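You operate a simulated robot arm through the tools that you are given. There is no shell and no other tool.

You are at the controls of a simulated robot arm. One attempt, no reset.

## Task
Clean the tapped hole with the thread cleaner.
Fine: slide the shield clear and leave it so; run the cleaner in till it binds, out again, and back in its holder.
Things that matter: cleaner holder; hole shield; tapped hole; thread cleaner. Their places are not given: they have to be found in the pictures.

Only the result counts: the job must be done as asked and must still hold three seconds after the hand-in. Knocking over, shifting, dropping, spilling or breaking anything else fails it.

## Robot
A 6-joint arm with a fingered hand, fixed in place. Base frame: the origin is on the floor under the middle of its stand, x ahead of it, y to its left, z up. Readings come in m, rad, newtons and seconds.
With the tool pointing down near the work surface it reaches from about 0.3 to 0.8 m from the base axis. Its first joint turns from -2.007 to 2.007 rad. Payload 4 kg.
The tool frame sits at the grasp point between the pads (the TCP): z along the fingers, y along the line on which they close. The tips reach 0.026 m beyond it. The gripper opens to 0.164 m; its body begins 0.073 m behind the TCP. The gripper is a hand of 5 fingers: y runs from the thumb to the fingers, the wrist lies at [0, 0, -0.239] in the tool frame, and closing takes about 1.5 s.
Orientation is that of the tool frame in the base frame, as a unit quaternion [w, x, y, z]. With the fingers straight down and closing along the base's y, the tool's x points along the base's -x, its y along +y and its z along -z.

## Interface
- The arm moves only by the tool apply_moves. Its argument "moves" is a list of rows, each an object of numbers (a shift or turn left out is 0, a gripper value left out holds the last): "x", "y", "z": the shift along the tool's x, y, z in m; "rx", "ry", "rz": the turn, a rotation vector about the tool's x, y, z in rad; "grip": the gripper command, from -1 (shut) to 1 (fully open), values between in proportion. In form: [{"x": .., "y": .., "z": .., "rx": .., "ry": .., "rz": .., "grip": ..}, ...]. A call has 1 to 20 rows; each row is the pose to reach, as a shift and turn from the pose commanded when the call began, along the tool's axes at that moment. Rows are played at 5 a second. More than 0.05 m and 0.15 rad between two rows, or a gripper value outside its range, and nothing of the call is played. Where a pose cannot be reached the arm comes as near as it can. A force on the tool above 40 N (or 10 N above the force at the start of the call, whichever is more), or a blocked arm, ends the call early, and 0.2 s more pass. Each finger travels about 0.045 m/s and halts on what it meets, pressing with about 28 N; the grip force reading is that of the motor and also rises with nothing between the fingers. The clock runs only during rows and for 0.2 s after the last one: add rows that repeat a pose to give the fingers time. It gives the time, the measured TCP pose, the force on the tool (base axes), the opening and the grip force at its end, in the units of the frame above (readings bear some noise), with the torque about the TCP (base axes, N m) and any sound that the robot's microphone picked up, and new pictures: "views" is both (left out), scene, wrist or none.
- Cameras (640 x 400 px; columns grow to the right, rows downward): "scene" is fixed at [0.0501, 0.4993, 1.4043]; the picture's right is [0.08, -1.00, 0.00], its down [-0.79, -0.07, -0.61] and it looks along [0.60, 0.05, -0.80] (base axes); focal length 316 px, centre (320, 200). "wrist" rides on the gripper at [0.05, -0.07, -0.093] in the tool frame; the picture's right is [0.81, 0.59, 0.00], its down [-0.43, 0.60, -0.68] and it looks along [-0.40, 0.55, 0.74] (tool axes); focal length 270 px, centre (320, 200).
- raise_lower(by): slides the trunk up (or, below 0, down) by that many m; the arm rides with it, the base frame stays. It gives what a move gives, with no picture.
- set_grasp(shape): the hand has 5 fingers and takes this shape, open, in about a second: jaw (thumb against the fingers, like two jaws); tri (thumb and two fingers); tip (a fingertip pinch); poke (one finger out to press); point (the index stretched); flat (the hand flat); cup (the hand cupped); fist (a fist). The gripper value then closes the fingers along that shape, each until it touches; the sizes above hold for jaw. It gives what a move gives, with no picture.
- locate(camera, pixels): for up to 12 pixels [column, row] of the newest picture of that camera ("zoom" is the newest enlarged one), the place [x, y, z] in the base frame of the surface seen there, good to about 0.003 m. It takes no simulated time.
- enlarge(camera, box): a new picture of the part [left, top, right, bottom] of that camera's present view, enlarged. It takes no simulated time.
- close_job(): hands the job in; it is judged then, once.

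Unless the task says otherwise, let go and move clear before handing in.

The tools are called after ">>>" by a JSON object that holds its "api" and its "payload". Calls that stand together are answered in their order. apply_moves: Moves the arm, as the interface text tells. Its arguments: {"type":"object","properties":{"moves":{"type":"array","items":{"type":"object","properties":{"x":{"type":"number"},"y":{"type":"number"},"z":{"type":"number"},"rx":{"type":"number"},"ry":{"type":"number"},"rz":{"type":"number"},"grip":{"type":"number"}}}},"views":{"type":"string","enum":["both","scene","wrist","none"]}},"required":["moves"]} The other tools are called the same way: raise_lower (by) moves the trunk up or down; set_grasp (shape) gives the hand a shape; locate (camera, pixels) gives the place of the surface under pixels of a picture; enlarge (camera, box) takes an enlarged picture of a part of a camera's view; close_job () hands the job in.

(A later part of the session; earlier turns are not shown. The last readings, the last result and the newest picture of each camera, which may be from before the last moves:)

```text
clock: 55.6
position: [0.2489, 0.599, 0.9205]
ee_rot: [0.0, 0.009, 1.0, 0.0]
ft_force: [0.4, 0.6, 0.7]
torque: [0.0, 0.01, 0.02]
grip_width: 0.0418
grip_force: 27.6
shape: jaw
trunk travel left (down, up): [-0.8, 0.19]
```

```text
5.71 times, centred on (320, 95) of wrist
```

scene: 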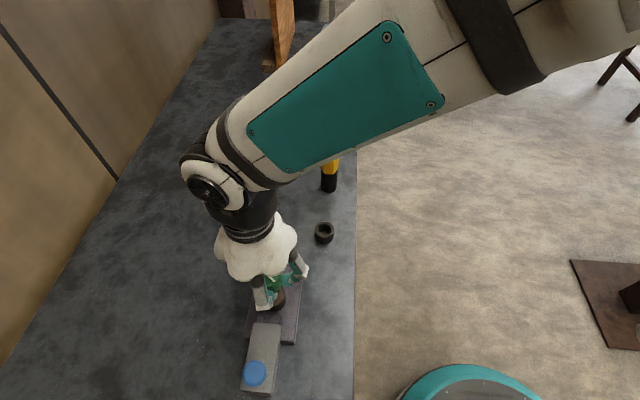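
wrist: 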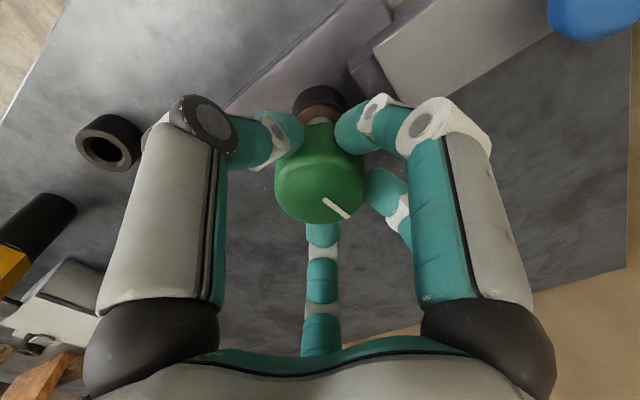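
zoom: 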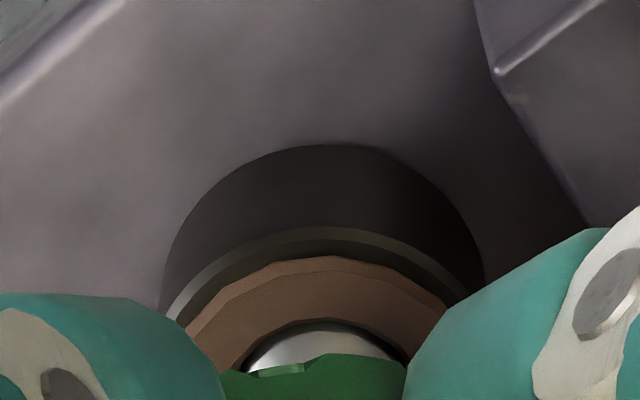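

With recentring the side forces are gone (all under 1 N). I'll preload 1 mm downward, then turn clockwise about the stem's own axis and compare Fz before and after.

>>> {"api": "apply_moves", "payload": {"moves": [{"z": 0.001}, {"z": 0.001}, {"z": 0.001}], "views": "none"}}

>>> {"api": "apply_moves", "payload": {"moves": [{"x": 0.000108, "y": 0.000158, "rz": 0.15}, {"x": 0.000192, "y": 0.000331, "rz": 0.3}, {"x": 0.000248, "y": 0.000515, "rz": 0.45}, {"x": 0.000277, "y": 0.000704, "rz": 0.6}, {"x": 0.000277, "y": 0.000896, "rz": 0.75}, {"x": 0.000248, "y": 0.001086, "rz": 0.9}, {"x": 0.000192, "y": 0.001269, "rz": 1.05}, {"x": 0.000108, "y": 0.001442, "rz": 1.2}, {"x": 0.000108, "y": 0.001442, "rz": 1.2}, {"x": 0.000108, "y": 0.001442, "rz": 1.2}], "views": "wrist"}}

```text
clock: 56.4
position: [0.2487, 0.5978, 0.9216]
ee_rot: [0.0, 0.008, 1.0, 0.0]
ft_force: [-1.0, -0.9, 3.3]
torque: [-0.05, -0.02, 0.0]
grip_width: 0.0418
grip_force: 28.0
shape: jaw
trunk travel left (down, up): [-0.8, 0.19]
```

```text
clock: 58.6
position: [0.2486, 0.6012, 0.919]
ee_rot: [-0.001, 0.572, 0.82, 0.0]
ft_force: [-1.9, -0.9, 3.7]
torque: [-0.04, 0.2, -0.01]
grip_width: 0.0417
grip_force: 28.5
shape: jaw
trunk travel left (down, up): [-0.8, 0.19]
```

wrist: 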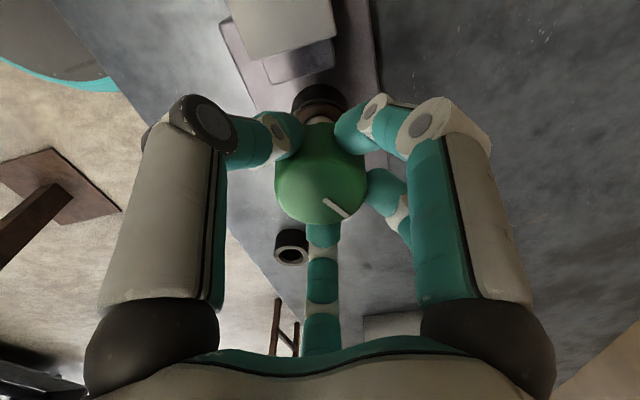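

Fz is unchanged (3.3 to 3.7 N) after 1.2 rad, so the stem is resting on something and not advancing. I'll test the other direction with the same preload.

>>> {"api": "apply_moves", "payload": {"moves": [{"x": 0.0, "y": 0.0, "rz": -0.15}, {"x": 0.0002, "y": -0.0002, "rz": -0.3}, {"x": 0.0003, "y": -0.0003, "rz": -0.45}, {"x": 0.0005, "y": -0.0005, "rz": -0.6}, {"x": 0.0005, "y": -0.0005, "rz": -0.6}, {"x": 0.0005, "y": -0.0005, "rz": -0.6}], "views": "none"}}

>>> {"api": "enlarge", "payload": {"camera": "scene", "box": [240, 250, 310, 330]}}

```text
clock: 60.0
position: [0.2495, 0.6004, 0.92]
ee_rot: [-0.001, 0.303, 0.953, 0.001]
ft_force: [-0.9, -2.6, 4.4]
torque: [-0.22, 0.04, -0.03]
grip_width: 0.042
grip_force: 27.8
shape: jaw
trunk travel left (down, up): [-0.8, 0.19]
```

```text
5.00 times, centred on (275, 290) of scene
```

zoom: 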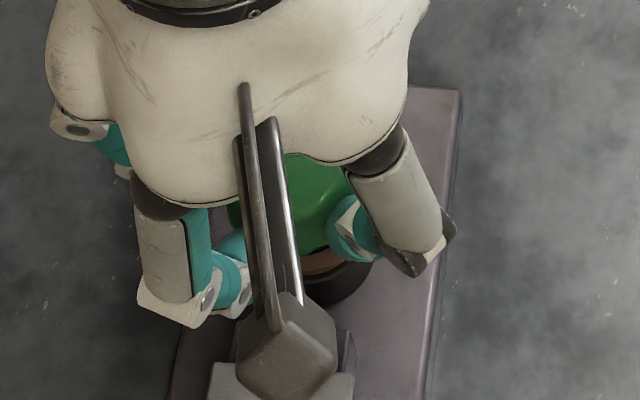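

Reversing changes nothing either, so the cleaner just rests at its depth in the hole. I'll release it there, rise clear, and look at how it sits before regripping it square.

>>> {"api": "apply_moves", "payload": {"moves": [{"z": -0.001}, {"z": -0.001, "grip": -0.4}, {"z": -0.001, "grip": -0.2}, {"z": -0.001, "grip": 0.0}, {"z": -0.001, "grip": 0.25}, {"z": -0.001, "grip": 0.25}, {"z": -0.001, "grip": 0.25}, {"z": -0.02, "grip": 0.25}, {"z": -0.05}, {"z": -0.08}, {"z": -0.11}, {"z": -0.11}]}}

>>> {"api": "enlarge", "payload": {"camera": "wrist", "box": [260, 40, 380, 160]}}

>>> {"api": "enlarge", "payload": {"camera": "scene", "box": [240, 230, 320, 330]}}

```text
clock: 62.6
position: [0.2468, 0.6003, 1.0295]
ee_rot: [-0.001, 0.304, 0.953, 0.0]
ft_force: [-0.5, 0.1, 0.9]
torque: [0.01, 0.01, 0.02]
grip_width: 0.1016
grip_force: 0.1
shape: jaw
trunk travel left (down, up): [-0.8, 0.19]
```

scene: 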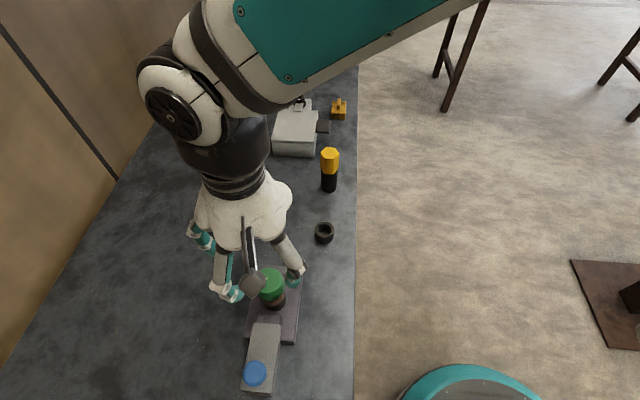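
wrist: 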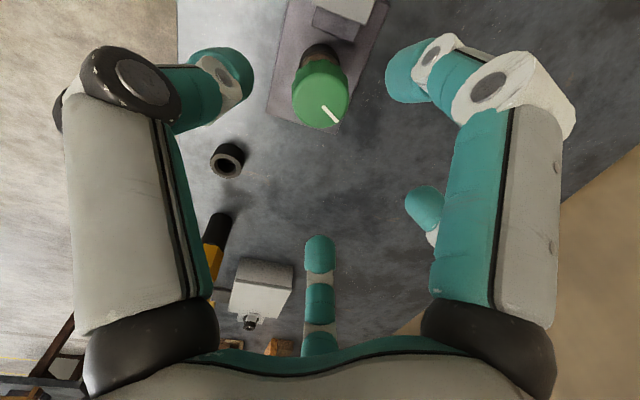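

```text
3.33 times, centred on (320, 100) of wrist
```

zoom: 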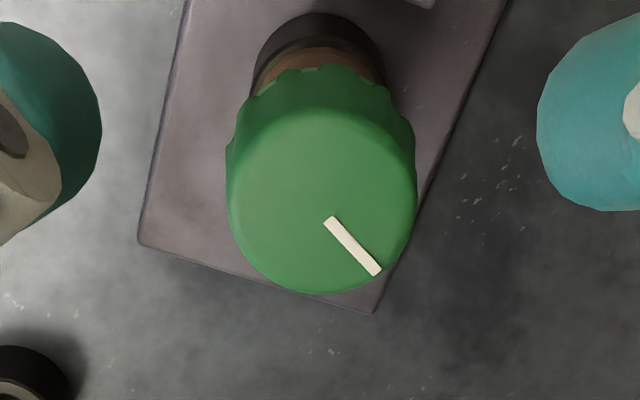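

```text
4.00 times, centred on (280, 280) of scene
```

zoom: 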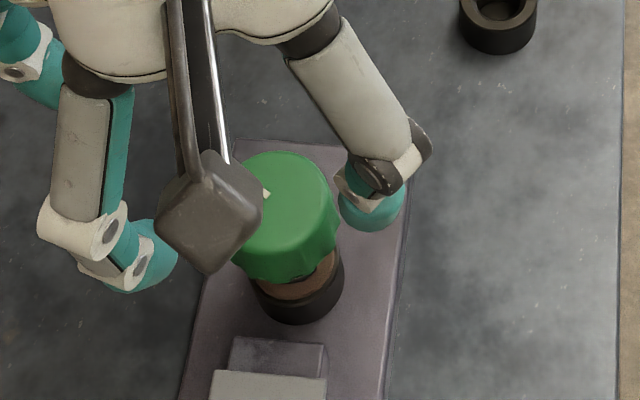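

The cleaner stands upright in the hole by itself. I'll measure its knob top centre and height to see how deep it sits.

>>> {"api": "locate", "payload": {"camera": "wrist", "pixels": [[302, 95], [338, 95], [320, 75], [320, 115], [307, 80], [333, 110], [307, 110], [333, 80], [320, 95], [320, 65], [320, 50]]}}

>>> {"api": "locate", "payload": {"camera": "scene", "pixels": [[272, 270], [272, 285], [265, 278], [280, 278], [272, 294], [272, 300], [280, 300]]}}

```text
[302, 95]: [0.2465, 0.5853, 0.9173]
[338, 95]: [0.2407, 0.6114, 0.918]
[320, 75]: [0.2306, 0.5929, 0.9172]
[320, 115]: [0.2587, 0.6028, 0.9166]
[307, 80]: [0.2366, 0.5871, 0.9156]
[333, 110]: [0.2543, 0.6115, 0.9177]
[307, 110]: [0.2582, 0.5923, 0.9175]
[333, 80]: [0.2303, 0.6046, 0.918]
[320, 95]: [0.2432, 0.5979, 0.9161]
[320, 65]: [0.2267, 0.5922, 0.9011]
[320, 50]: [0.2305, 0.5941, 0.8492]
```

```text
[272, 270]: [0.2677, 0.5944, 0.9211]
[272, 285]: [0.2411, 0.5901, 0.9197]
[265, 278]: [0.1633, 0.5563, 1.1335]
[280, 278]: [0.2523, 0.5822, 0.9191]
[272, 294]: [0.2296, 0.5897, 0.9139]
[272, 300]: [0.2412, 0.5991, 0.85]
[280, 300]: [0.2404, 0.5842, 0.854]
```

The knob top sits at z 0.917, so the stem is about 22–25 mm deep, coaxial and upright. While the hand is clear, I'll check how far the wrist can turn in the + direction.

>>> {"api": "apply_moves", "payload": {"moves": [{"rz": 0.15}, {"rz": 0.3}, {"rz": 0.45}, {"rz": 0.6}, {"rz": 0.75}, {"rz": 0.9}, {"rz": 1.05}, {"rz": 1.2}, {"rz": 1.35}, {"rz": 1.5}, {"rz": 1.65}, {"rz": 1.8}, {"rz": 1.95}, {"rz": 2.1}, {"rz": 2.25}, {"rz": 2.4}], "views": "none"}}

```text
clock: 66.0
position: [0.248, 0.6006, 1.0312]
ee_rot: [-0.001, 0.998, 0.062, 0.0]
ft_force: [0.4, 0.6, -0.3]
torque: [0.01, 0.0, -0.03]
grip_width: 0.1021
grip_force: 0.0
shape: jaw
trunk travel left (down, up): [-0.8, 0.19]
```

It reached +3.0 rad without trouble. I'll check a little further.

>>> {"api": "apply_moves", "payload": {"moves": [{"rz": 0.15}, {"rz": 0.3}, {"rz": 0.45}, {"rz": 0.6}], "views": "none"}}

```text
clock: 67.0
position: [0.297, 0.5671, 1.0214]
ee_rot: [-0.015, 0.983, -0.181, -0.039]
ft_force: [-0.3, -0.8, 0.6]
torque: [0.02, 0.01, -0.01]
grip_width: 0.1021
grip_force: 0.0
shape: jaw
out of reach, approached as far as the arm can: row 3, 4
trunk travel left (down, up): [-0.8, 0.19]
```

The + limit is about +3.3 rad, so I have roughly 6 rad of turning in total. I'll straighten up over the cleaner again, then wind the hand back.

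>>> {"api": "apply_moves", "payload": {"moves": [{"x": -0.015, "y": -0.0035, "z": -0.001, "rx": -0.004, "ry": 0.02}, {"x": -0.03, "y": -0.007, "z": -0.002, "rx": -0.008, "ry": 0.041}, {"x": -0.045, "y": -0.0105, "z": -0.003, "rx": -0.012, "ry": 0.062}, {"x": -0.0566, "y": -0.014, "z": -0.0038, "rx": -0.0154, "ry": 0.0822}, {"x": -0.0566, "y": -0.014, "z": -0.0038, "rx": -0.0154, "ry": 0.0822}], "views": "none"}}

```text
clock: 68.2
position: [0.2875, 0.579, 1.0257]
ee_rot: [-0.01, 0.987, -0.156, -0.027]
ft_force: [-0.8, -0.4, -0.2]
torque: [-0.02, -0.02, 0.06]
grip_width: 0.102
grip_force: 0.0
shape: jaw
out of reach, approached as far as the arm can: row 1, 2, 3, 4, 5
trunk travel left (down, up): [-0.8, 0.19]
```

That yaw is still past the limit. I'll turn back 0.6 rad first and then straighten.

>>> {"api": "apply_moves", "payload": {"moves": [{"rz": -0.15}, {"rz": -0.3}, {"rz": -0.45}, {"rz": -0.6}, {"rz": -0.6}], "views": "none"}}

```text
clock: 69.4
position: [0.2874, 0.578, 1.0244]
ee_rot: [-0.018, 0.989, 0.144, -0.022]
ft_force: [0.6, -0.8, -0.1]
torque: [-0.02, -0.01, -0.02]
grip_width: 0.102
grip_force: 0.0
shape: jaw
trunk travel left (down, up): [-0.8, 0.19]
```

>>> {"api": "apply_moves", "payload": {"moves": [{"x": -0.01, "y": -0.0107, "z": -0.001, "rx": -0.014, "ry": 0.0128}, {"x": -0.02, "y": -0.0213, "z": -0.002, "rx": -0.028, "ry": 0.0256}, {"x": -0.0302, "y": -0.032, "z": -0.0031, "rx": -0.042, "ry": 0.0384}, {"x": -0.0302, "y": -0.032, "z": -0.0031, "rx": -0.042, "ry": 0.0384}], "views": "wrist"}}

>>> {"api": "enlarge", "payload": {"camera": "wrist", "box": [260, 40, 380, 160]}}

```text
clock: 70.4
position: [0.2499, 0.5996, 1.0305]
ee_rot: [0.001, 0.99, 0.143, 0.0]
ft_force: [-0.4, -0.6, -0.3]
torque: [-0.02, 0.01, -0.02]
grip_width: 0.1022
grip_force: 0.1
shape: jaw
trunk travel left (down, up): [-0.8, 0.19]
```

wrist: 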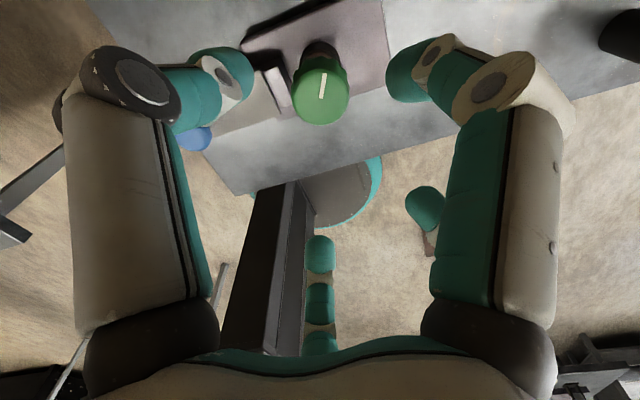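

```text
3.33 times, centred on (320, 100) of wrist
```

zoom: 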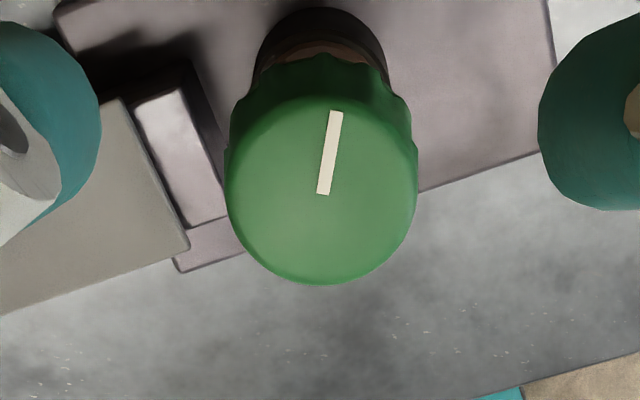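

The hand is vertical again at yaw about +2.86, and the knob centre works out to about (0.2498, 0.601). I'll wind the hand back to about -2.4 rad, clear above the cleaner.

>>> {"api": "apply_moves", "payload": {"moves": [{"rz": -0.146}, {"rz": -0.292}, {"rz": -0.438}, {"rz": -0.584}, {"rz": -0.73}, {"rz": -0.876}, {"rz": -1.022}, {"rz": -1.168}, {"rz": -1.314}, {"rz": -1.46}, {"rz": -1.606}, {"rz": -1.752}, {"rz": -1.898}, {"rz": -2.044}, {"rz": -2.19}, {"rz": -2.336}, {"rz": -2.482}, {"rz": -2.625}], "views": "none"}}

>>> {"api": "apply_moves", "payload": {"moves": [{"rz": -0.146}, {"rz": -0.292}, {"rz": -0.438}, {"rz": -0.584}, {"rz": -0.73}, {"rz": -0.876}, {"rz": -1.022}, {"rz": -1.168}, {"rz": -1.314}, {"rz": -1.46}, {"rz": -1.606}, {"rz": -1.752}, {"rz": -1.898}, {"rz": -2.044}, {"rz": -2.19}, {"rz": -2.336}, {"rz": -2.482}, {"rz": -2.625}, {"rz": -2.625}], "views": "both"}}

>>> {"api": "enlarge", "payload": {"camera": "wrist", "box": [260, 40, 380, 160]}}

>>> {"api": "enlarge", "payload": {"camera": "scene", "box": [240, 230, 320, 330]}}

```text
clock: 74.2
position: [0.2498, 0.6008, 1.0292]
ee_rot: [-0.001, 0.113, 0.994, -0.001]
ft_force: [0.7, 0.6, 0.5]
torque: [0.03, 0.01, 0.0]
grip_width: 0.1019
grip_force: 0.1
shape: jaw
trunk travel left (down, up): [-0.8, 0.19]
```

```text
clock: 78.2
position: [0.2509, 0.6017, 1.0301]
ee_rot: [0.002, 0.932, -0.363, 0.0]
ft_force: [-0.4, -1.2, -0.3]
torque: [0.03, 0.01, 0.01]
grip_width: 0.1021
grip_force: 0.0
shape: jaw
trunk travel left (down, up): [-0.8, 0.19]
```

scene: 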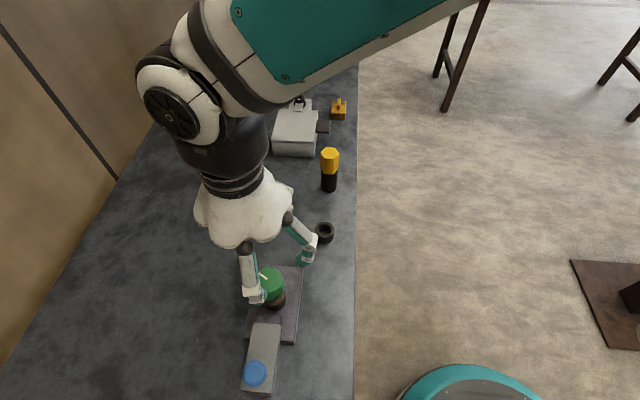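
wrist: 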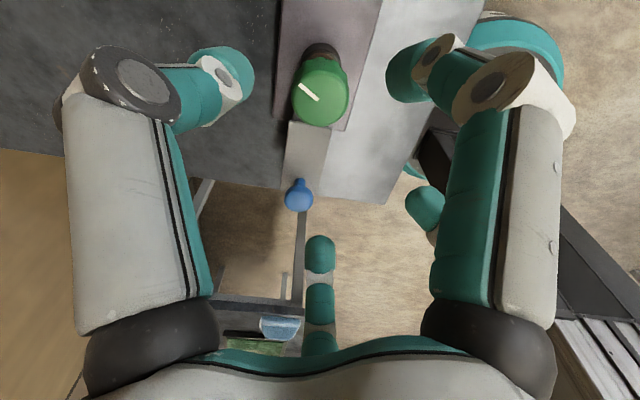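

```text
3.33 times, centred on (320, 100) of wrist
```

zoom: 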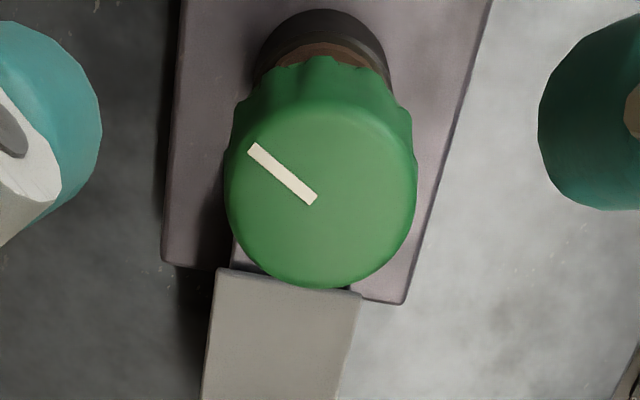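

```text
4.00 times, centred on (280, 280) of scene
```

zoom: 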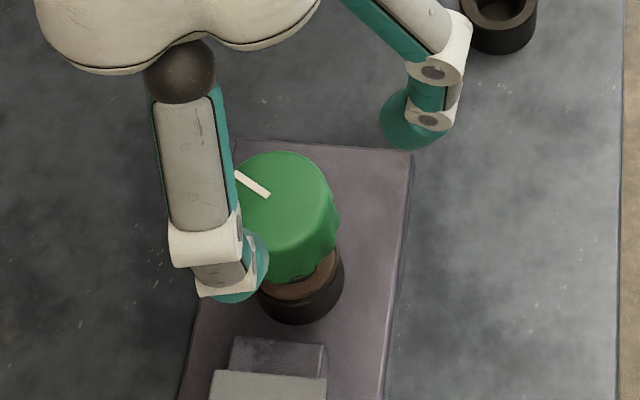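

The hand is back at yaw about -2.4 and the cleaner stands straight in the hole. I'll lower and regrip it at the same height on the knob as before.

>>> {"api": "apply_moves", "payload": {"moves": [{"x": 0.0002, "y": -0.0006, "z": 0.03}, {"x": 0.0002, "y": -0.0006, "z": 0.06}, {"x": 0.0002, "y": -0.0006, "z": 0.09}, {"x": 0.0002, "y": -0.0006, "z": 0.1086}, {"x": 0.0002, "y": -0.0006, "z": 0.1086, "grip": 0.0}, {"x": 0.0002, "y": -0.0006, "z": 0.1086, "grip": -0.2}, {"x": 0.0002, "y": -0.0006, "z": 0.1086, "grip": -0.35}, {"x": 0.0002, "y": -0.0006, "z": 0.1086, "grip": -0.5}, {"x": 0.0002, "y": -0.0006, "z": 0.1086, "grip": -0.65}, {"x": 0.0002, "y": -0.0006, "z": 0.1086, "grip": -0.8}, {"x": 0.0002, "y": -0.0006, "z": 0.1086, "grip": -0.8}], "views": "wrist"}}

>>> {"api": "enlarge", "payload": {"camera": "wrist", "box": [240, 60, 400, 240]}}

>>> {"api": "locate", "payload": {"camera": "wrist", "pixels": [[320, 190], [300, 195], [340, 195], [320, 205]]}}

```text
clock: 80.6
position: [0.2495, 0.601, 0.9208]
ee_rot: [0.002, 0.931, -0.364, -0.001]
ft_force: [0.9, 0.2, -2.6]
torque: [0.01, -0.02, -0.01]
grip_width: 0.0396
grip_force: 27.7
shape: jaw
trunk travel left (down, up): [-0.8, 0.19]
```

wrist: 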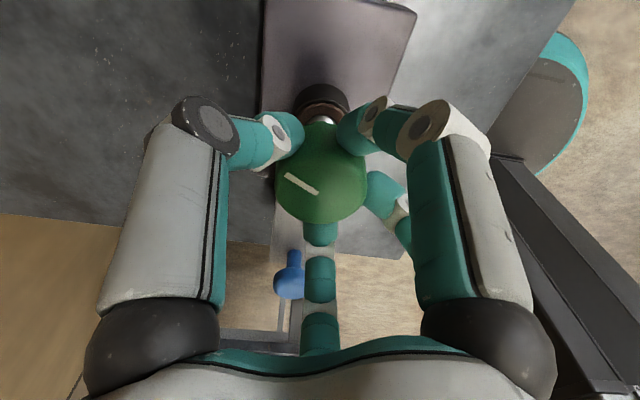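

```text
2.22 times, centred on (320, 150) of wrist
```

zoom: 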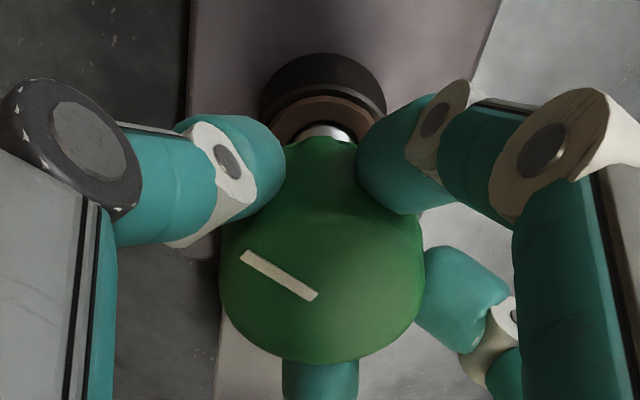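

```text
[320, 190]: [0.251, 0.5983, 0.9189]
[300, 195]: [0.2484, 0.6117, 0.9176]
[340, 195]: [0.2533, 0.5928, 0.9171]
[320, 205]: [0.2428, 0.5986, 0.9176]
```

The grip is square with almost no side force. I'll press down lightly (1.5 mm) and turn clockwise in stretches, watching the torque about z and the height.

>>> {"api": "apply_moves", "payload": {"moves": [{"z": 0.001}, {"z": 0.0015}, {"z": 0.0015, "rz": 0.12}, {"z": 0.0015, "rz": 0.24}, {"z": 0.0015, "rz": 0.36}, {"z": 0.0015, "rz": 0.48}, {"z": 0.0015, "rz": 0.6}, {"z": 0.0015, "rz": 0.72}, {"z": 0.0015, "rz": 0.84}, {"z": 0.0015, "rz": 0.96}], "views": "none"}}

```text
clock: 82.8
position: [0.2504, 0.6005, 0.9199]
ee_rot: [-0.002, -0.657, 0.754, 0.0]
ft_force: [1.7, -1.4, 6.8]
torque: [-0.05, -0.16, 0.02]
grip_width: 0.0396
grip_force: 28.2
shape: jaw
trunk travel left (down, up): [-0.8, 0.19]
```

>>> {"api": "apply_moves", "payload": {"moves": [{"rz": 0.14}, {"rz": 0.28}, {"rz": 0.42}, {"rz": 0.56}, {"rz": 0.7}, {"rz": 0.84}, {"rz": 0.98}, {"rz": 1.12}, {"rz": 1.26}, {"rz": 1.4}], "views": "wrist"}}

```text
clock: 85.0
position: [0.2507, 0.5996, 0.9177]
ee_rot: [-0.002, -0.017, 1.0, -0.003]
ft_force: [8.8, -3.2, -6.0]
torque: [-0.16, -0.27, 0.71]
grip_width: 0.0374
grip_force: 28.2
shape: jaw
trunk travel left (down, up): [-0.8, 0.19]
```

wrist: 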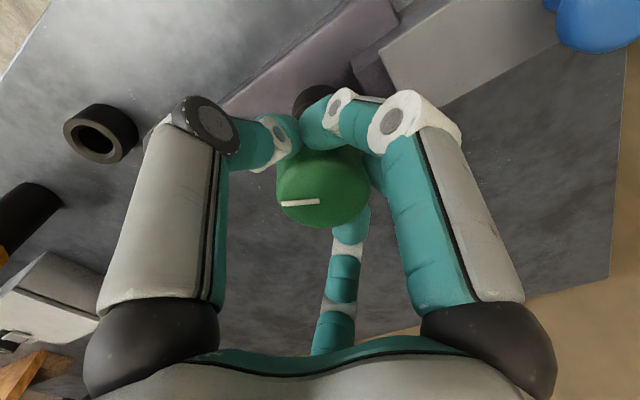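

The torque about z jumped to +0.71 N·m and the hand is being pulled down (Fz -6), so the thread has caught. The mark has also slipped in the grip, now at (282,204)–(320,201). I'll feed down 1 mm to follow the thread and recheck before turning more.

>>> {"api": "apply_moves", "payload": {"moves": [{"z": 0.0005}, {"z": 0.001}, {"z": 0.001}, {"z": 0.001}], "views": "wrist"}}

>>> {"api": "enlarge", "payload": {"camera": "wrist", "box": [240, 60, 400, 240]}}

>>> {"api": "locate", "payload": {"camera": "wrist", "pixels": [[320, 190], [300, 195], [345, 195], [320, 210]]}}

```text
clock: 86.0
position: [0.2499, 0.6011, 0.9176]
ee_rot: [-0.001, -0.018, 1.0, -0.001]
ft_force: [4.9, -10.0, -9.0]
torque: [-0.38, -0.25, 0.65]
grip_width: 0.0374
grip_force: 28.1
shape: jaw
trunk travel left (down, up): [-0.8, 0.19]
```

wrist: 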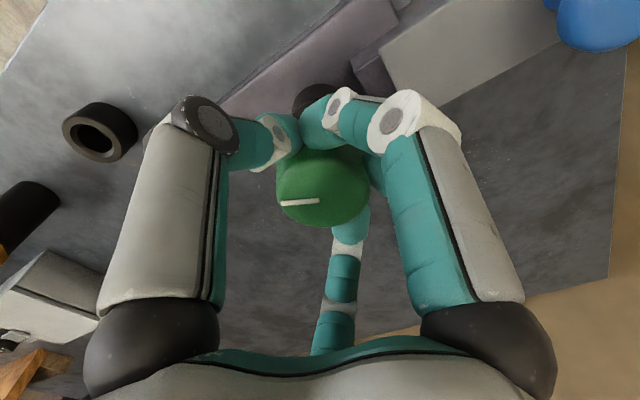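

```text
2.22 times, centred on (320, 150) of wrist
```

zoom: 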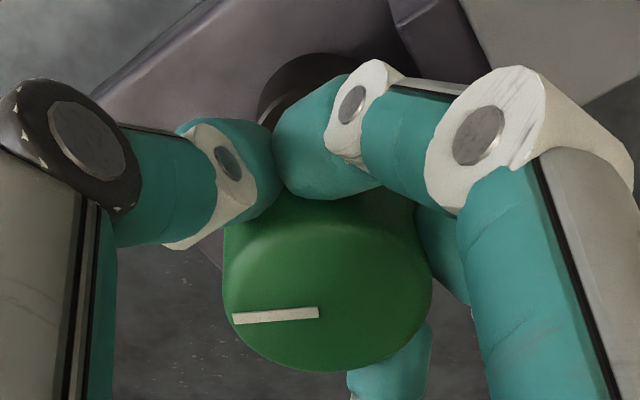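

```text
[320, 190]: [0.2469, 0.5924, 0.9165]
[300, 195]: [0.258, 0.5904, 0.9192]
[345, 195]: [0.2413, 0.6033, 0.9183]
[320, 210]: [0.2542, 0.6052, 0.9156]
```

The mark shows the cleaner turned about 1.8 rad with the hand and then stopped while the fingers slipped round it at about 0.7 N·m. That looks like binding, but the grip has become skewed. I'll open, let the fingers straighten, and look at the cleaner before testing again.

>>> {"api": "apply_moves", "payload": {"moves": [{"rz": -0.05, "grip": -0.6}, {"rz": -0.1, "grip": -0.4}, {"rz": -0.1, "grip": -0.2}, {"rz": -0.1, "grip": 0.0}, {"rz": -0.1, "grip": 0.25}, {"rz": -0.1, "grip": 0.25}, {"rz": -0.1, "grip": 0.25}], "views": "both"}}

>>> {"api": "enlarge", "payload": {"camera": "wrist", "box": [240, 60, 400, 240]}}

>>> {"api": "locate", "payload": {"camera": "wrist", "pixels": [[320, 190], [300, 195], [345, 195], [320, 210]]}}

```text
clock: 87.6
position: [0.2505, 0.6011, 0.9182]
ee_rot: [0.0, -0.068, 0.998, -0.001]
ft_force: [-0.4, 0.6, -0.2]
torque: [-0.03, 0.03, 0.0]
grip_width: 0.1018
grip_force: 0.0
shape: jaw
trunk travel left (down, up): [-0.8, 0.19]
```

scene: 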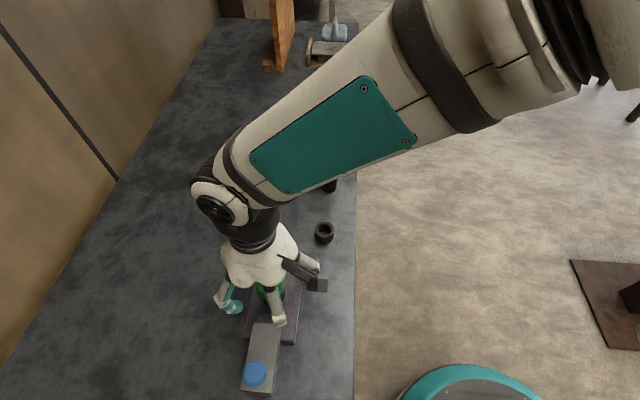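
wrist: 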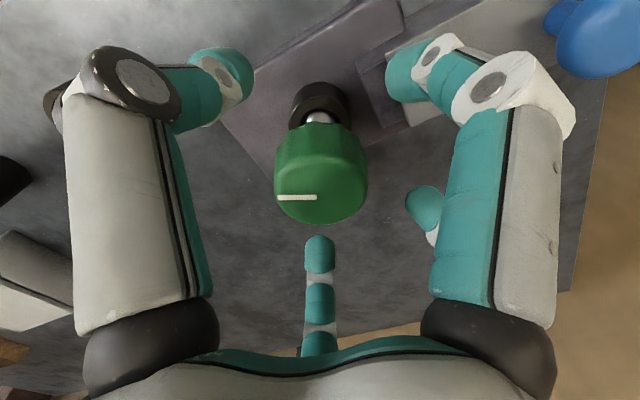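

```text
2.22 times, centred on (320, 150) of wrist
```

zoom: 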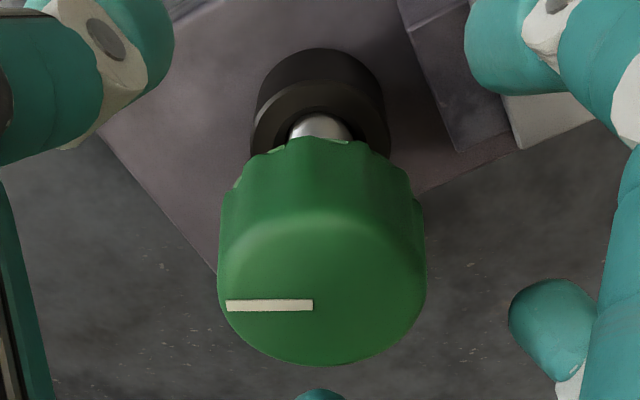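

```text
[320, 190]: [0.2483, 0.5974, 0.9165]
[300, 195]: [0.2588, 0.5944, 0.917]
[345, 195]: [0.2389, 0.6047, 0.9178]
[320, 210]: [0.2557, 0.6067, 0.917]
```

The cleaner sits straight with its top at z 0.917. The ring around the stem, which was bronze before, now looks dark. I'll look closer at that change.

>>> {"api": "enlarge", "payload": {"camera": "wrist", "box": [285, 70, 355, 140]}}

>>> {"api": "enlarge", "payload": {"camera": "scene", "box": [250, 270, 300, 320]}}

```text
5.71 times, centred on (320, 105) of wrist
```

zoom: 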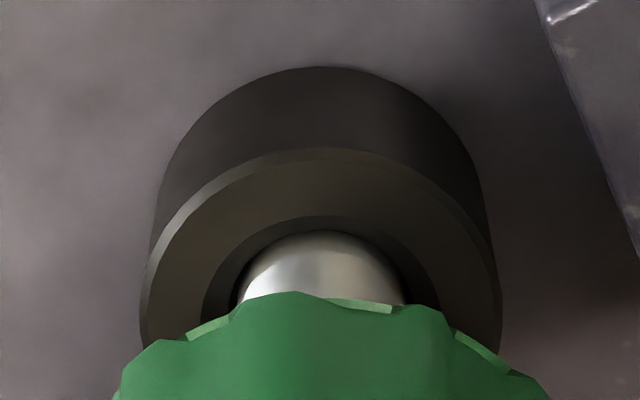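

```text
8.00 times, centred on (275, 295) of scene
```

zoom: 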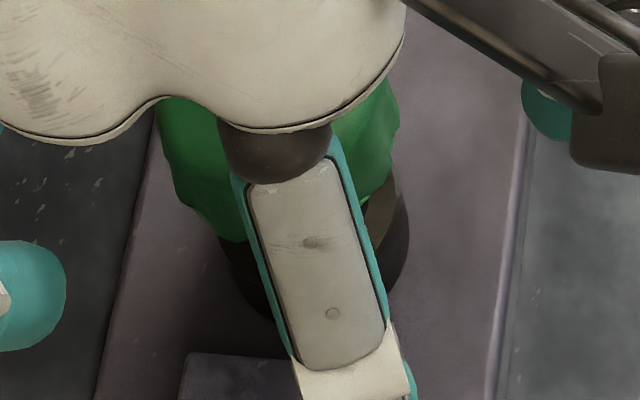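

The bronze crust is gone and the collar is plain dark with the steel stem in it, which fits the thread having been cleaned. To be sure it is bound, I'll regrip square and try a small further clockwise turn.

>>> {"api": "apply_moves", "payload": {"moves": [{"z": -0.0025}, {"z": -0.0025, "grip": 0.0}, {"z": -0.0025, "grip": -0.2}, {"z": -0.0025, "grip": -0.35}, {"z": -0.0025, "grip": -0.5}, {"z": -0.0025, "grip": -0.65}, {"z": -0.0025, "grip": -0.8}, {"z": -0.0025, "grip": -0.8}, {"z": -0.0025, "grip": -0.8}], "views": "wrist"}}

>>> {"api": "apply_moves", "payload": {"moves": [{"rz": 0.06}, {"rz": 0.12}, {"rz": 0.18}, {"rz": 0.24}, {"rz": 0.3}, {"rz": 0.3}], "views": "wrist"}}

```text
clock: 89.6
position: [0.2503, 0.6018, 0.9196]
ee_rot: [0.0, -0.068, 0.998, -0.001]
ft_force: [0.7, -1.0, -3.3]
torque: [-0.03, 0.0, 0.0]
grip_width: 0.0401
grip_force: 28.0
shape: jaw
trunk travel left (down, up): [-0.8, 0.19]
```

wrist: 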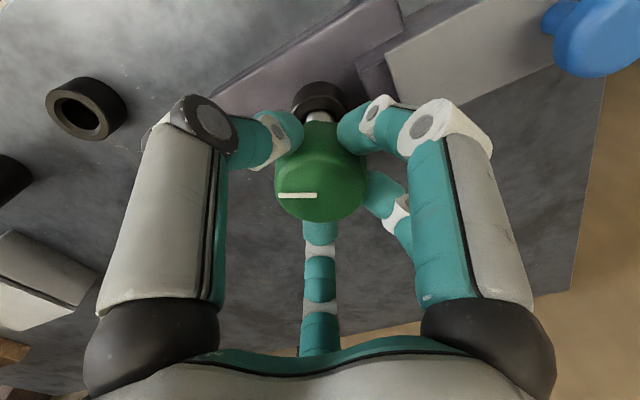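

```text
clock: 91.0
position: [0.2535, 0.601, 0.9191]
ee_rot: [-0.002, 0.083, 0.997, -0.001]
ft_force: [14.2, -4.7, -7.7]
torque: [-0.29, -0.15, 0.96]
grip_width: 0.0395
grip_force: 28.3
shape: jaw
trunk travel left (down, up): [-0.8, 0.19]
```

wrist: 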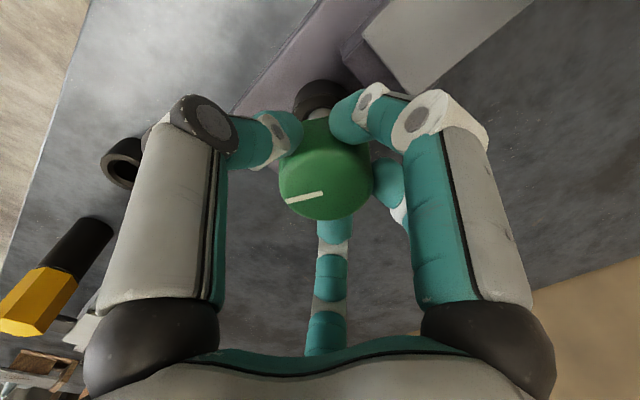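

The torque rose straight to 0.96 N·m and the knob would not turn, so it is firmly bound. Now I'll run it out counterclockwise, starting with 0.9 rad and checking the torque.

>>> {"api": "apply_moves", "payload": {"moves": [{"rz": -0.1}, {"rz": -0.2}, {"rz": -0.3}, {"rz": -0.42}, {"rz": -0.54}, {"rz": -0.66}, {"rz": -0.78}, {"rz": -0.9}, {"rz": -0.9}], "views": "wrist"}}

```text
clock: 93.0
position: [0.2501, 0.6011, 0.9202]
ee_rot: [-0.002, -0.361, 0.933, -0.001]
ft_force: [-1.3, -0.6, -5.5]
torque: [-0.02, 0.1, 0.02]
grip_width: 0.0395
grip_force: 28.4
shape: jaw
trunk travel left (down, up): [-0.8, 0.19]
```

wrist: 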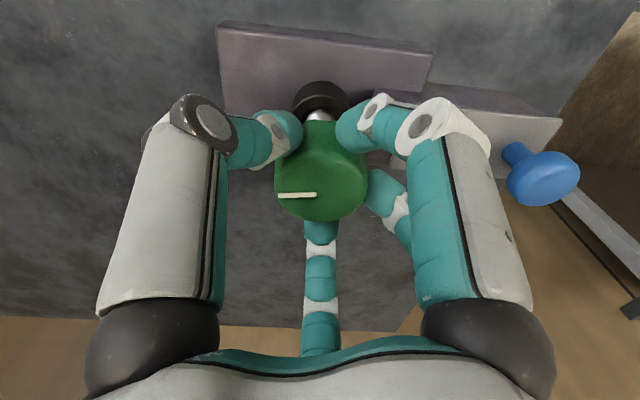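

It turns back freely (torque about 0) and the mark follows the hand. I'll carry on counterclockwise to the wrist's limit for this grip.

>>> {"api": "apply_moves", "payload": {"moves": [{"rz": -0.14}, {"rz": -0.28}, {"rz": -0.42}, {"rz": -0.56}, {"rz": -0.7}, {"rz": -0.84}, {"rz": -0.98}, {"rz": -1.12}, {"rz": -1.26}, {"rz": -1.4}, {"rz": -1.54}, {"rz": -1.68}, {"rz": -1.68}], "views": "wrist"}}

```text
clock: 95.8
position: [0.2495, 0.6008, 0.9213]
ee_rot: [0.002, 0.935, -0.354, -0.001]
ft_force: [-2.6, -2.5, -6.6]
torque: [-0.26, 0.27, 0.0]
grip_width: 0.0392
grip_force: 28.0
shape: jaw
trunk travel left (down, up): [-0.8, 0.19]
```

wrist: 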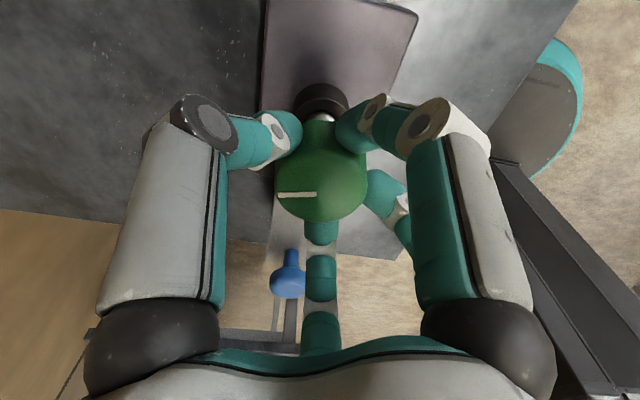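

The cleaner follows the hand all the way round, but Fz stays slightly negative, as if the thread still holds it. I'll let go, wind the open hand forward about 5.5 rad, regrip, and keep unscrewing.

>>> {"api": "apply_moves", "payload": {"moves": [{"grip": -0.6}, {"grip": -0.4}, {"grip": -0.2}, {"grip": 0.0}, {"grip": 0.25}, {"grip": 0.25}, {"grip": 0.25}, {"rz": 0.145}, {"rz": 0.29}, {"rz": 0.435}, {"rz": 0.58}, {"rz": 0.725}, {"rz": 0.87}, {"rz": 1.015}, {"rz": 1.16}, {"rz": 1.305}, {"rz": 1.45}, {"rz": 1.595}], "views": "wrist"}}

>>> {"api": "locate", "payload": {"camera": "wrist", "pixels": [[320, 190], [300, 195], [345, 195], [320, 210]]}}

>>> {"api": "enlarge", "payload": {"camera": "wrist", "box": [240, 60, 400, 240]}}

```text
clock: 99.6
position: [0.2513, 0.6009, 0.9207]
ee_rot: [-0.001, -0.399, 0.917, 0.0]
ft_force: [-0.2, -0.5, 0.2]
torque: [0.03, 0.0, 0.01]
grip_width: 0.1019
grip_force: 0.1
shape: jaw
trunk travel left (down, up): [-0.8, 0.19]
```

wrist: 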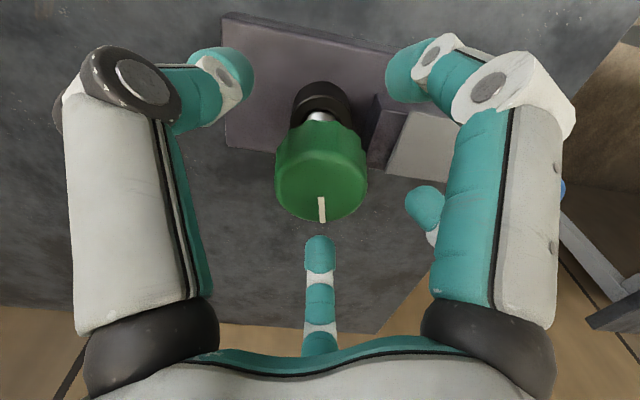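

```text
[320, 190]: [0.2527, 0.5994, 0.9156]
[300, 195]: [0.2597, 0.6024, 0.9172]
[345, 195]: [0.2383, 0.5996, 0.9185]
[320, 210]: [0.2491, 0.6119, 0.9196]
```

```text
2.22 times, centred on (320, 150) of wrist
```

zoom: 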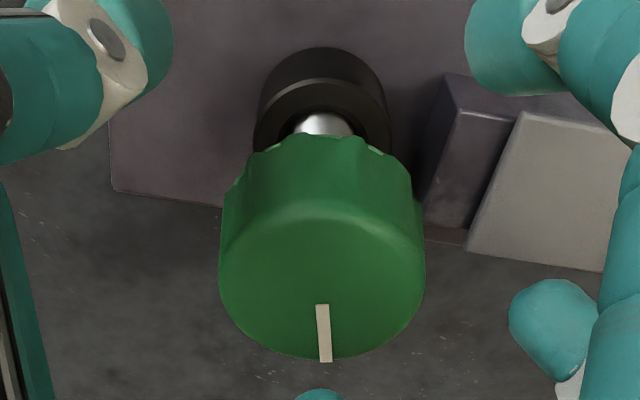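

The knob sits upright and clear between the open fingers. I'll keep winding the hand forward to about +3.05 rad.

>>> {"api": "apply_moves", "payload": {"moves": [{"rz": 0.145}, {"rz": 0.29}, {"rz": 0.435}, {"rz": 0.58}, {"rz": 0.725}, {"rz": 0.87}, {"rz": 1.015}, {"rz": 1.16}, {"rz": 1.305}, {"rz": 1.45}, {"rz": 1.595}, {"rz": 1.74}, {"rz": 1.885}, {"rz": 2.03}, {"rz": 2.175}, {"rz": 2.32}, {"rz": 2.465}, {"rz": 2.61}], "views": "none"}}

>>> {"api": "apply_moves", "payload": {"moves": [{"rz": 0.145}, {"rz": 0.29}, {"rz": 0.435}, {"rz": 0.58}, {"rz": 0.725}, {"rz": 0.87}, {"rz": 1.015}, {"rz": 1.16}, {"rz": 1.25}, {"rz": 1.25}], "views": "both"}}

>>> {"api": "enlarge", "payload": {"camera": "wrist", "box": [240, 60, 400, 240]}}

```text
clock: 103.4
position: [0.2508, 0.6017, 0.9217]
ee_rot: [0.001, 0.781, 0.624, -0.002]
ft_force: [-0.1, 0.9, 0.5]
torque: [0.01, -0.01, 0.0]
grip_width: 0.1023
grip_force: 0.1
shape: jaw
trunk travel left (down, up): [-0.8, 0.19]
```

```text
clock: 105.6
position: [0.2509, 0.6017, 0.9226]
ee_rot: [0.001, 0.999, 0.05, -0.001]
ft_force: [-0.4, 0.3, -0.3]
torque: [0.02, 0.0, 0.03]
grip_width: 0.1019
grip_force: 0.0
shape: jaw
trunk travel left (down, up): [-0.8, 0.19]
```

scene: 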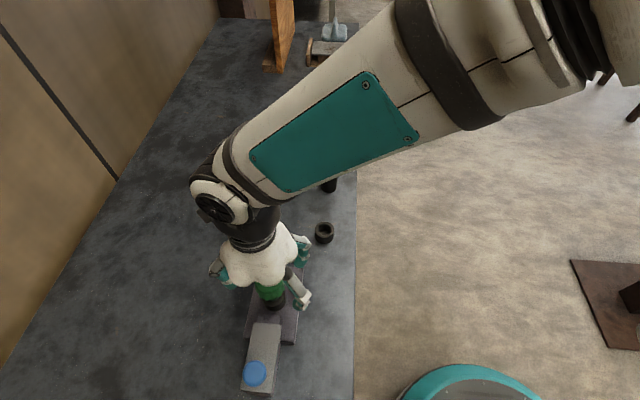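
wrist: 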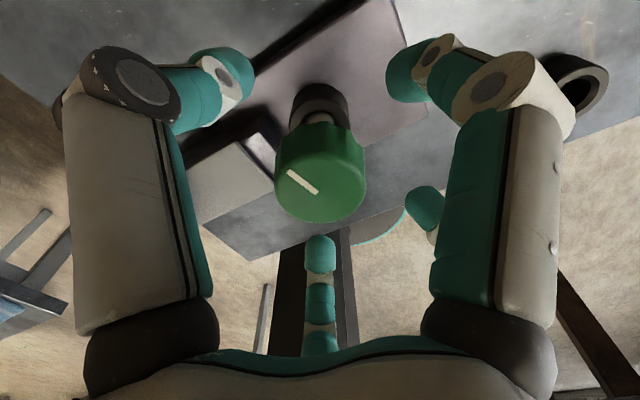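

```text
2.22 times, centred on (320, 150) of wrist
```

zoom: 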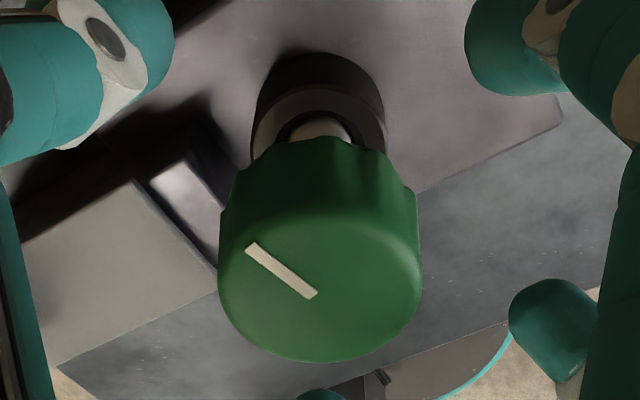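

The hand is at yaw about +3.04 with the knob centred. I'll grip it and unscrew counterclockwise.

>>> {"api": "apply_moves", "payload": {"moves": [{"grip": 0.0}, {"grip": -0.2}, {"grip": -0.35}, {"grip": -0.5}, {"grip": -0.65}, {"grip": -0.8}, {"grip": -0.8}, {"grip": -0.8}, {"rz": -0.12}, {"rz": -0.24}, {"rz": -0.36}, {"rz": -0.48}, {"rz": -0.6}, {"rz": -0.72}, {"rz": -0.84}, {"rz": -0.96}, {"rz": -1.08}, {"rz": -1.2}], "views": "wrist"}}

```text
clock: 109.4
position: [0.2502, 0.6017, 0.9209]
ee_rot: [0.001, 0.795, 0.607, -0.001]
ft_force: [-2.2, -0.6, -3.9]
torque: [-0.04, 0.25, 0.03]
grip_width: 0.0404
grip_force: 28.3
shape: jaw
trunk travel left (down, up): [-0.8, 0.19]
```

wrist: 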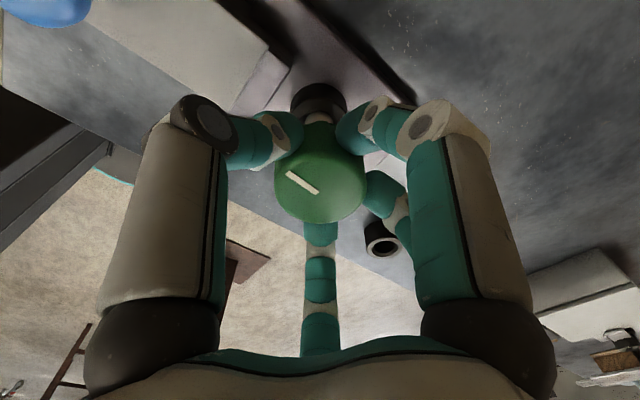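

>>> {"api": "apply_moves", "payload": {"moves": [{"rz": -0.14}, {"rz": -0.28}, {"rz": -0.42}, {"rz": -0.56}, {"rz": -0.7}, {"rz": -0.84}, {"rz": -0.98}, {"rz": -1.12}, {"rz": -1.26}, {"rz": -1.4}, {"rz": -1.54}, {"rz": -1.68}, {"rz": -1.82}, {"rz": -1.96}, {"rz": -2.1}, {"rz": -2.24}, {"rz": -2.38}, {"rz": -2.38}], "views": "wrist"}}

```text
clock: 113.2
position: [0.2516, 0.6011, 0.9209]
ee_rot: [-0.001, -0.268, 0.964, -0.001]
ft_force: [1.4, -2.3, -0.4]
torque: [-0.19, -0.02, -0.02]
grip_width: 0.0404
grip_force: 28.3
shape: jaw
trunk travel left (down, up): [-0.8, 0.19]
```

wrist: 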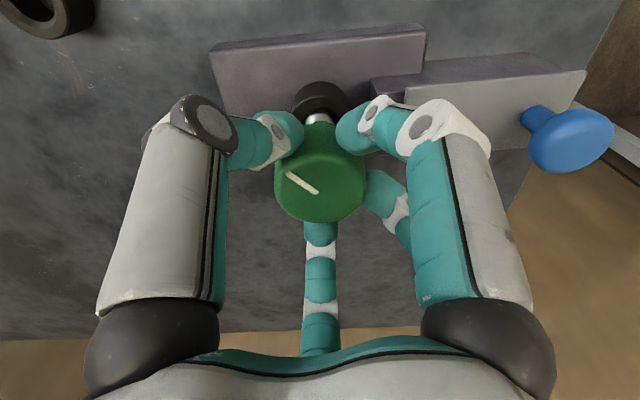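

Fz has come back to about zero after some 6 rad of unscrewing, which suggests the thread has let go. I'll try a gentle 3 mm lift while still turning a little and watch the pull.

>>> {"api": "apply_moves", "payload": {"moves": [{"z": -0.0005, "rz": -0.1}, {"z": -0.001, "rz": -0.2}, {"z": -0.0015, "rz": -0.3}, {"z": -0.002, "rz": -0.4}, {"z": -0.003, "rz": -0.5}, {"z": -0.003, "rz": -0.5}], "views": "none"}}

```text
clock: 114.6
position: [0.2508, 0.6012, 0.9242]
ee_rot: [-0.002, -0.498, 0.867, 0.0]
ft_force: [0.6, -1.5, -2.4]
torque: [-0.07, -0.03, 0.01]
grip_width: 0.0403
grip_force: 28.5
shape: jaw
trunk travel left (down, up): [-0.8, 0.19]
```

The lift is free (Fz -2.4 N, about the cleaner's weight). I'll keep lifting slowly out of the hole.

>>> {"api": "apply_moves", "payload": {"moves": [{"z": -0.002}, {"z": -0.005}, {"z": -0.008}, {"z": -0.012}, {"z": -0.016}, {"z": -0.022}, {"z": -0.03}, {"z": -0.04}, {"z": -0.055}, {"z": -0.08}, {"z": -0.08}], "views": "both"}}

>>> {"api": "enlarge", "payload": {"camera": "wrist", "box": [240, 40, 400, 240]}}

>>> {"api": "enlarge", "payload": {"camera": "scene", "box": [230, 200, 350, 340]}}

```text
clock: 117.0
position: [0.2497, 0.6025, 1.0042]
ee_rot: [-0.001, -0.497, 0.868, 0.0]
ft_force: [0.7, 0.5, -1.5]
torque: [-0.03, -0.01, 0.0]
grip_width: 0.0404
grip_force: 28.1
shape: jaw
trunk travel left (down, up): [-0.8, 0.19]
```

scene: 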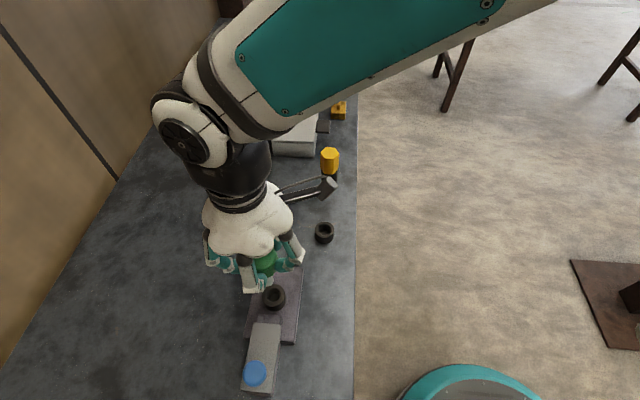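
wrist: 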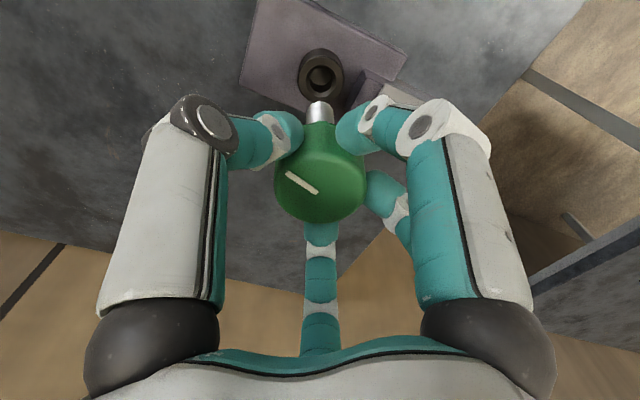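

```text
2.00 times, centred on (320, 140) of wrist
```

zoom: 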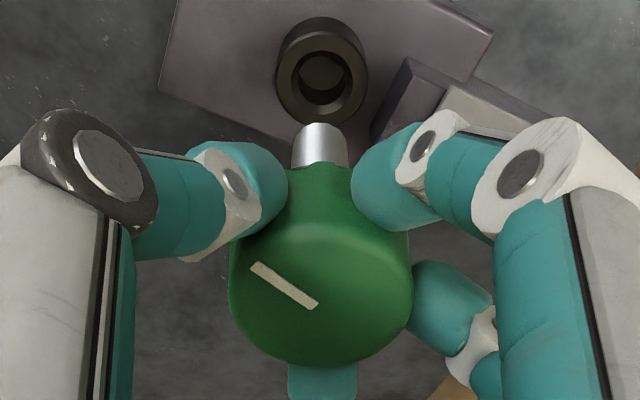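

```text
2.86 times, centred on (290, 270) of scene
```

zoom: 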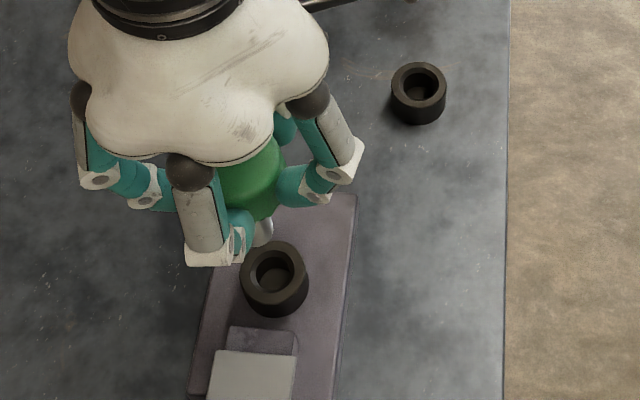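

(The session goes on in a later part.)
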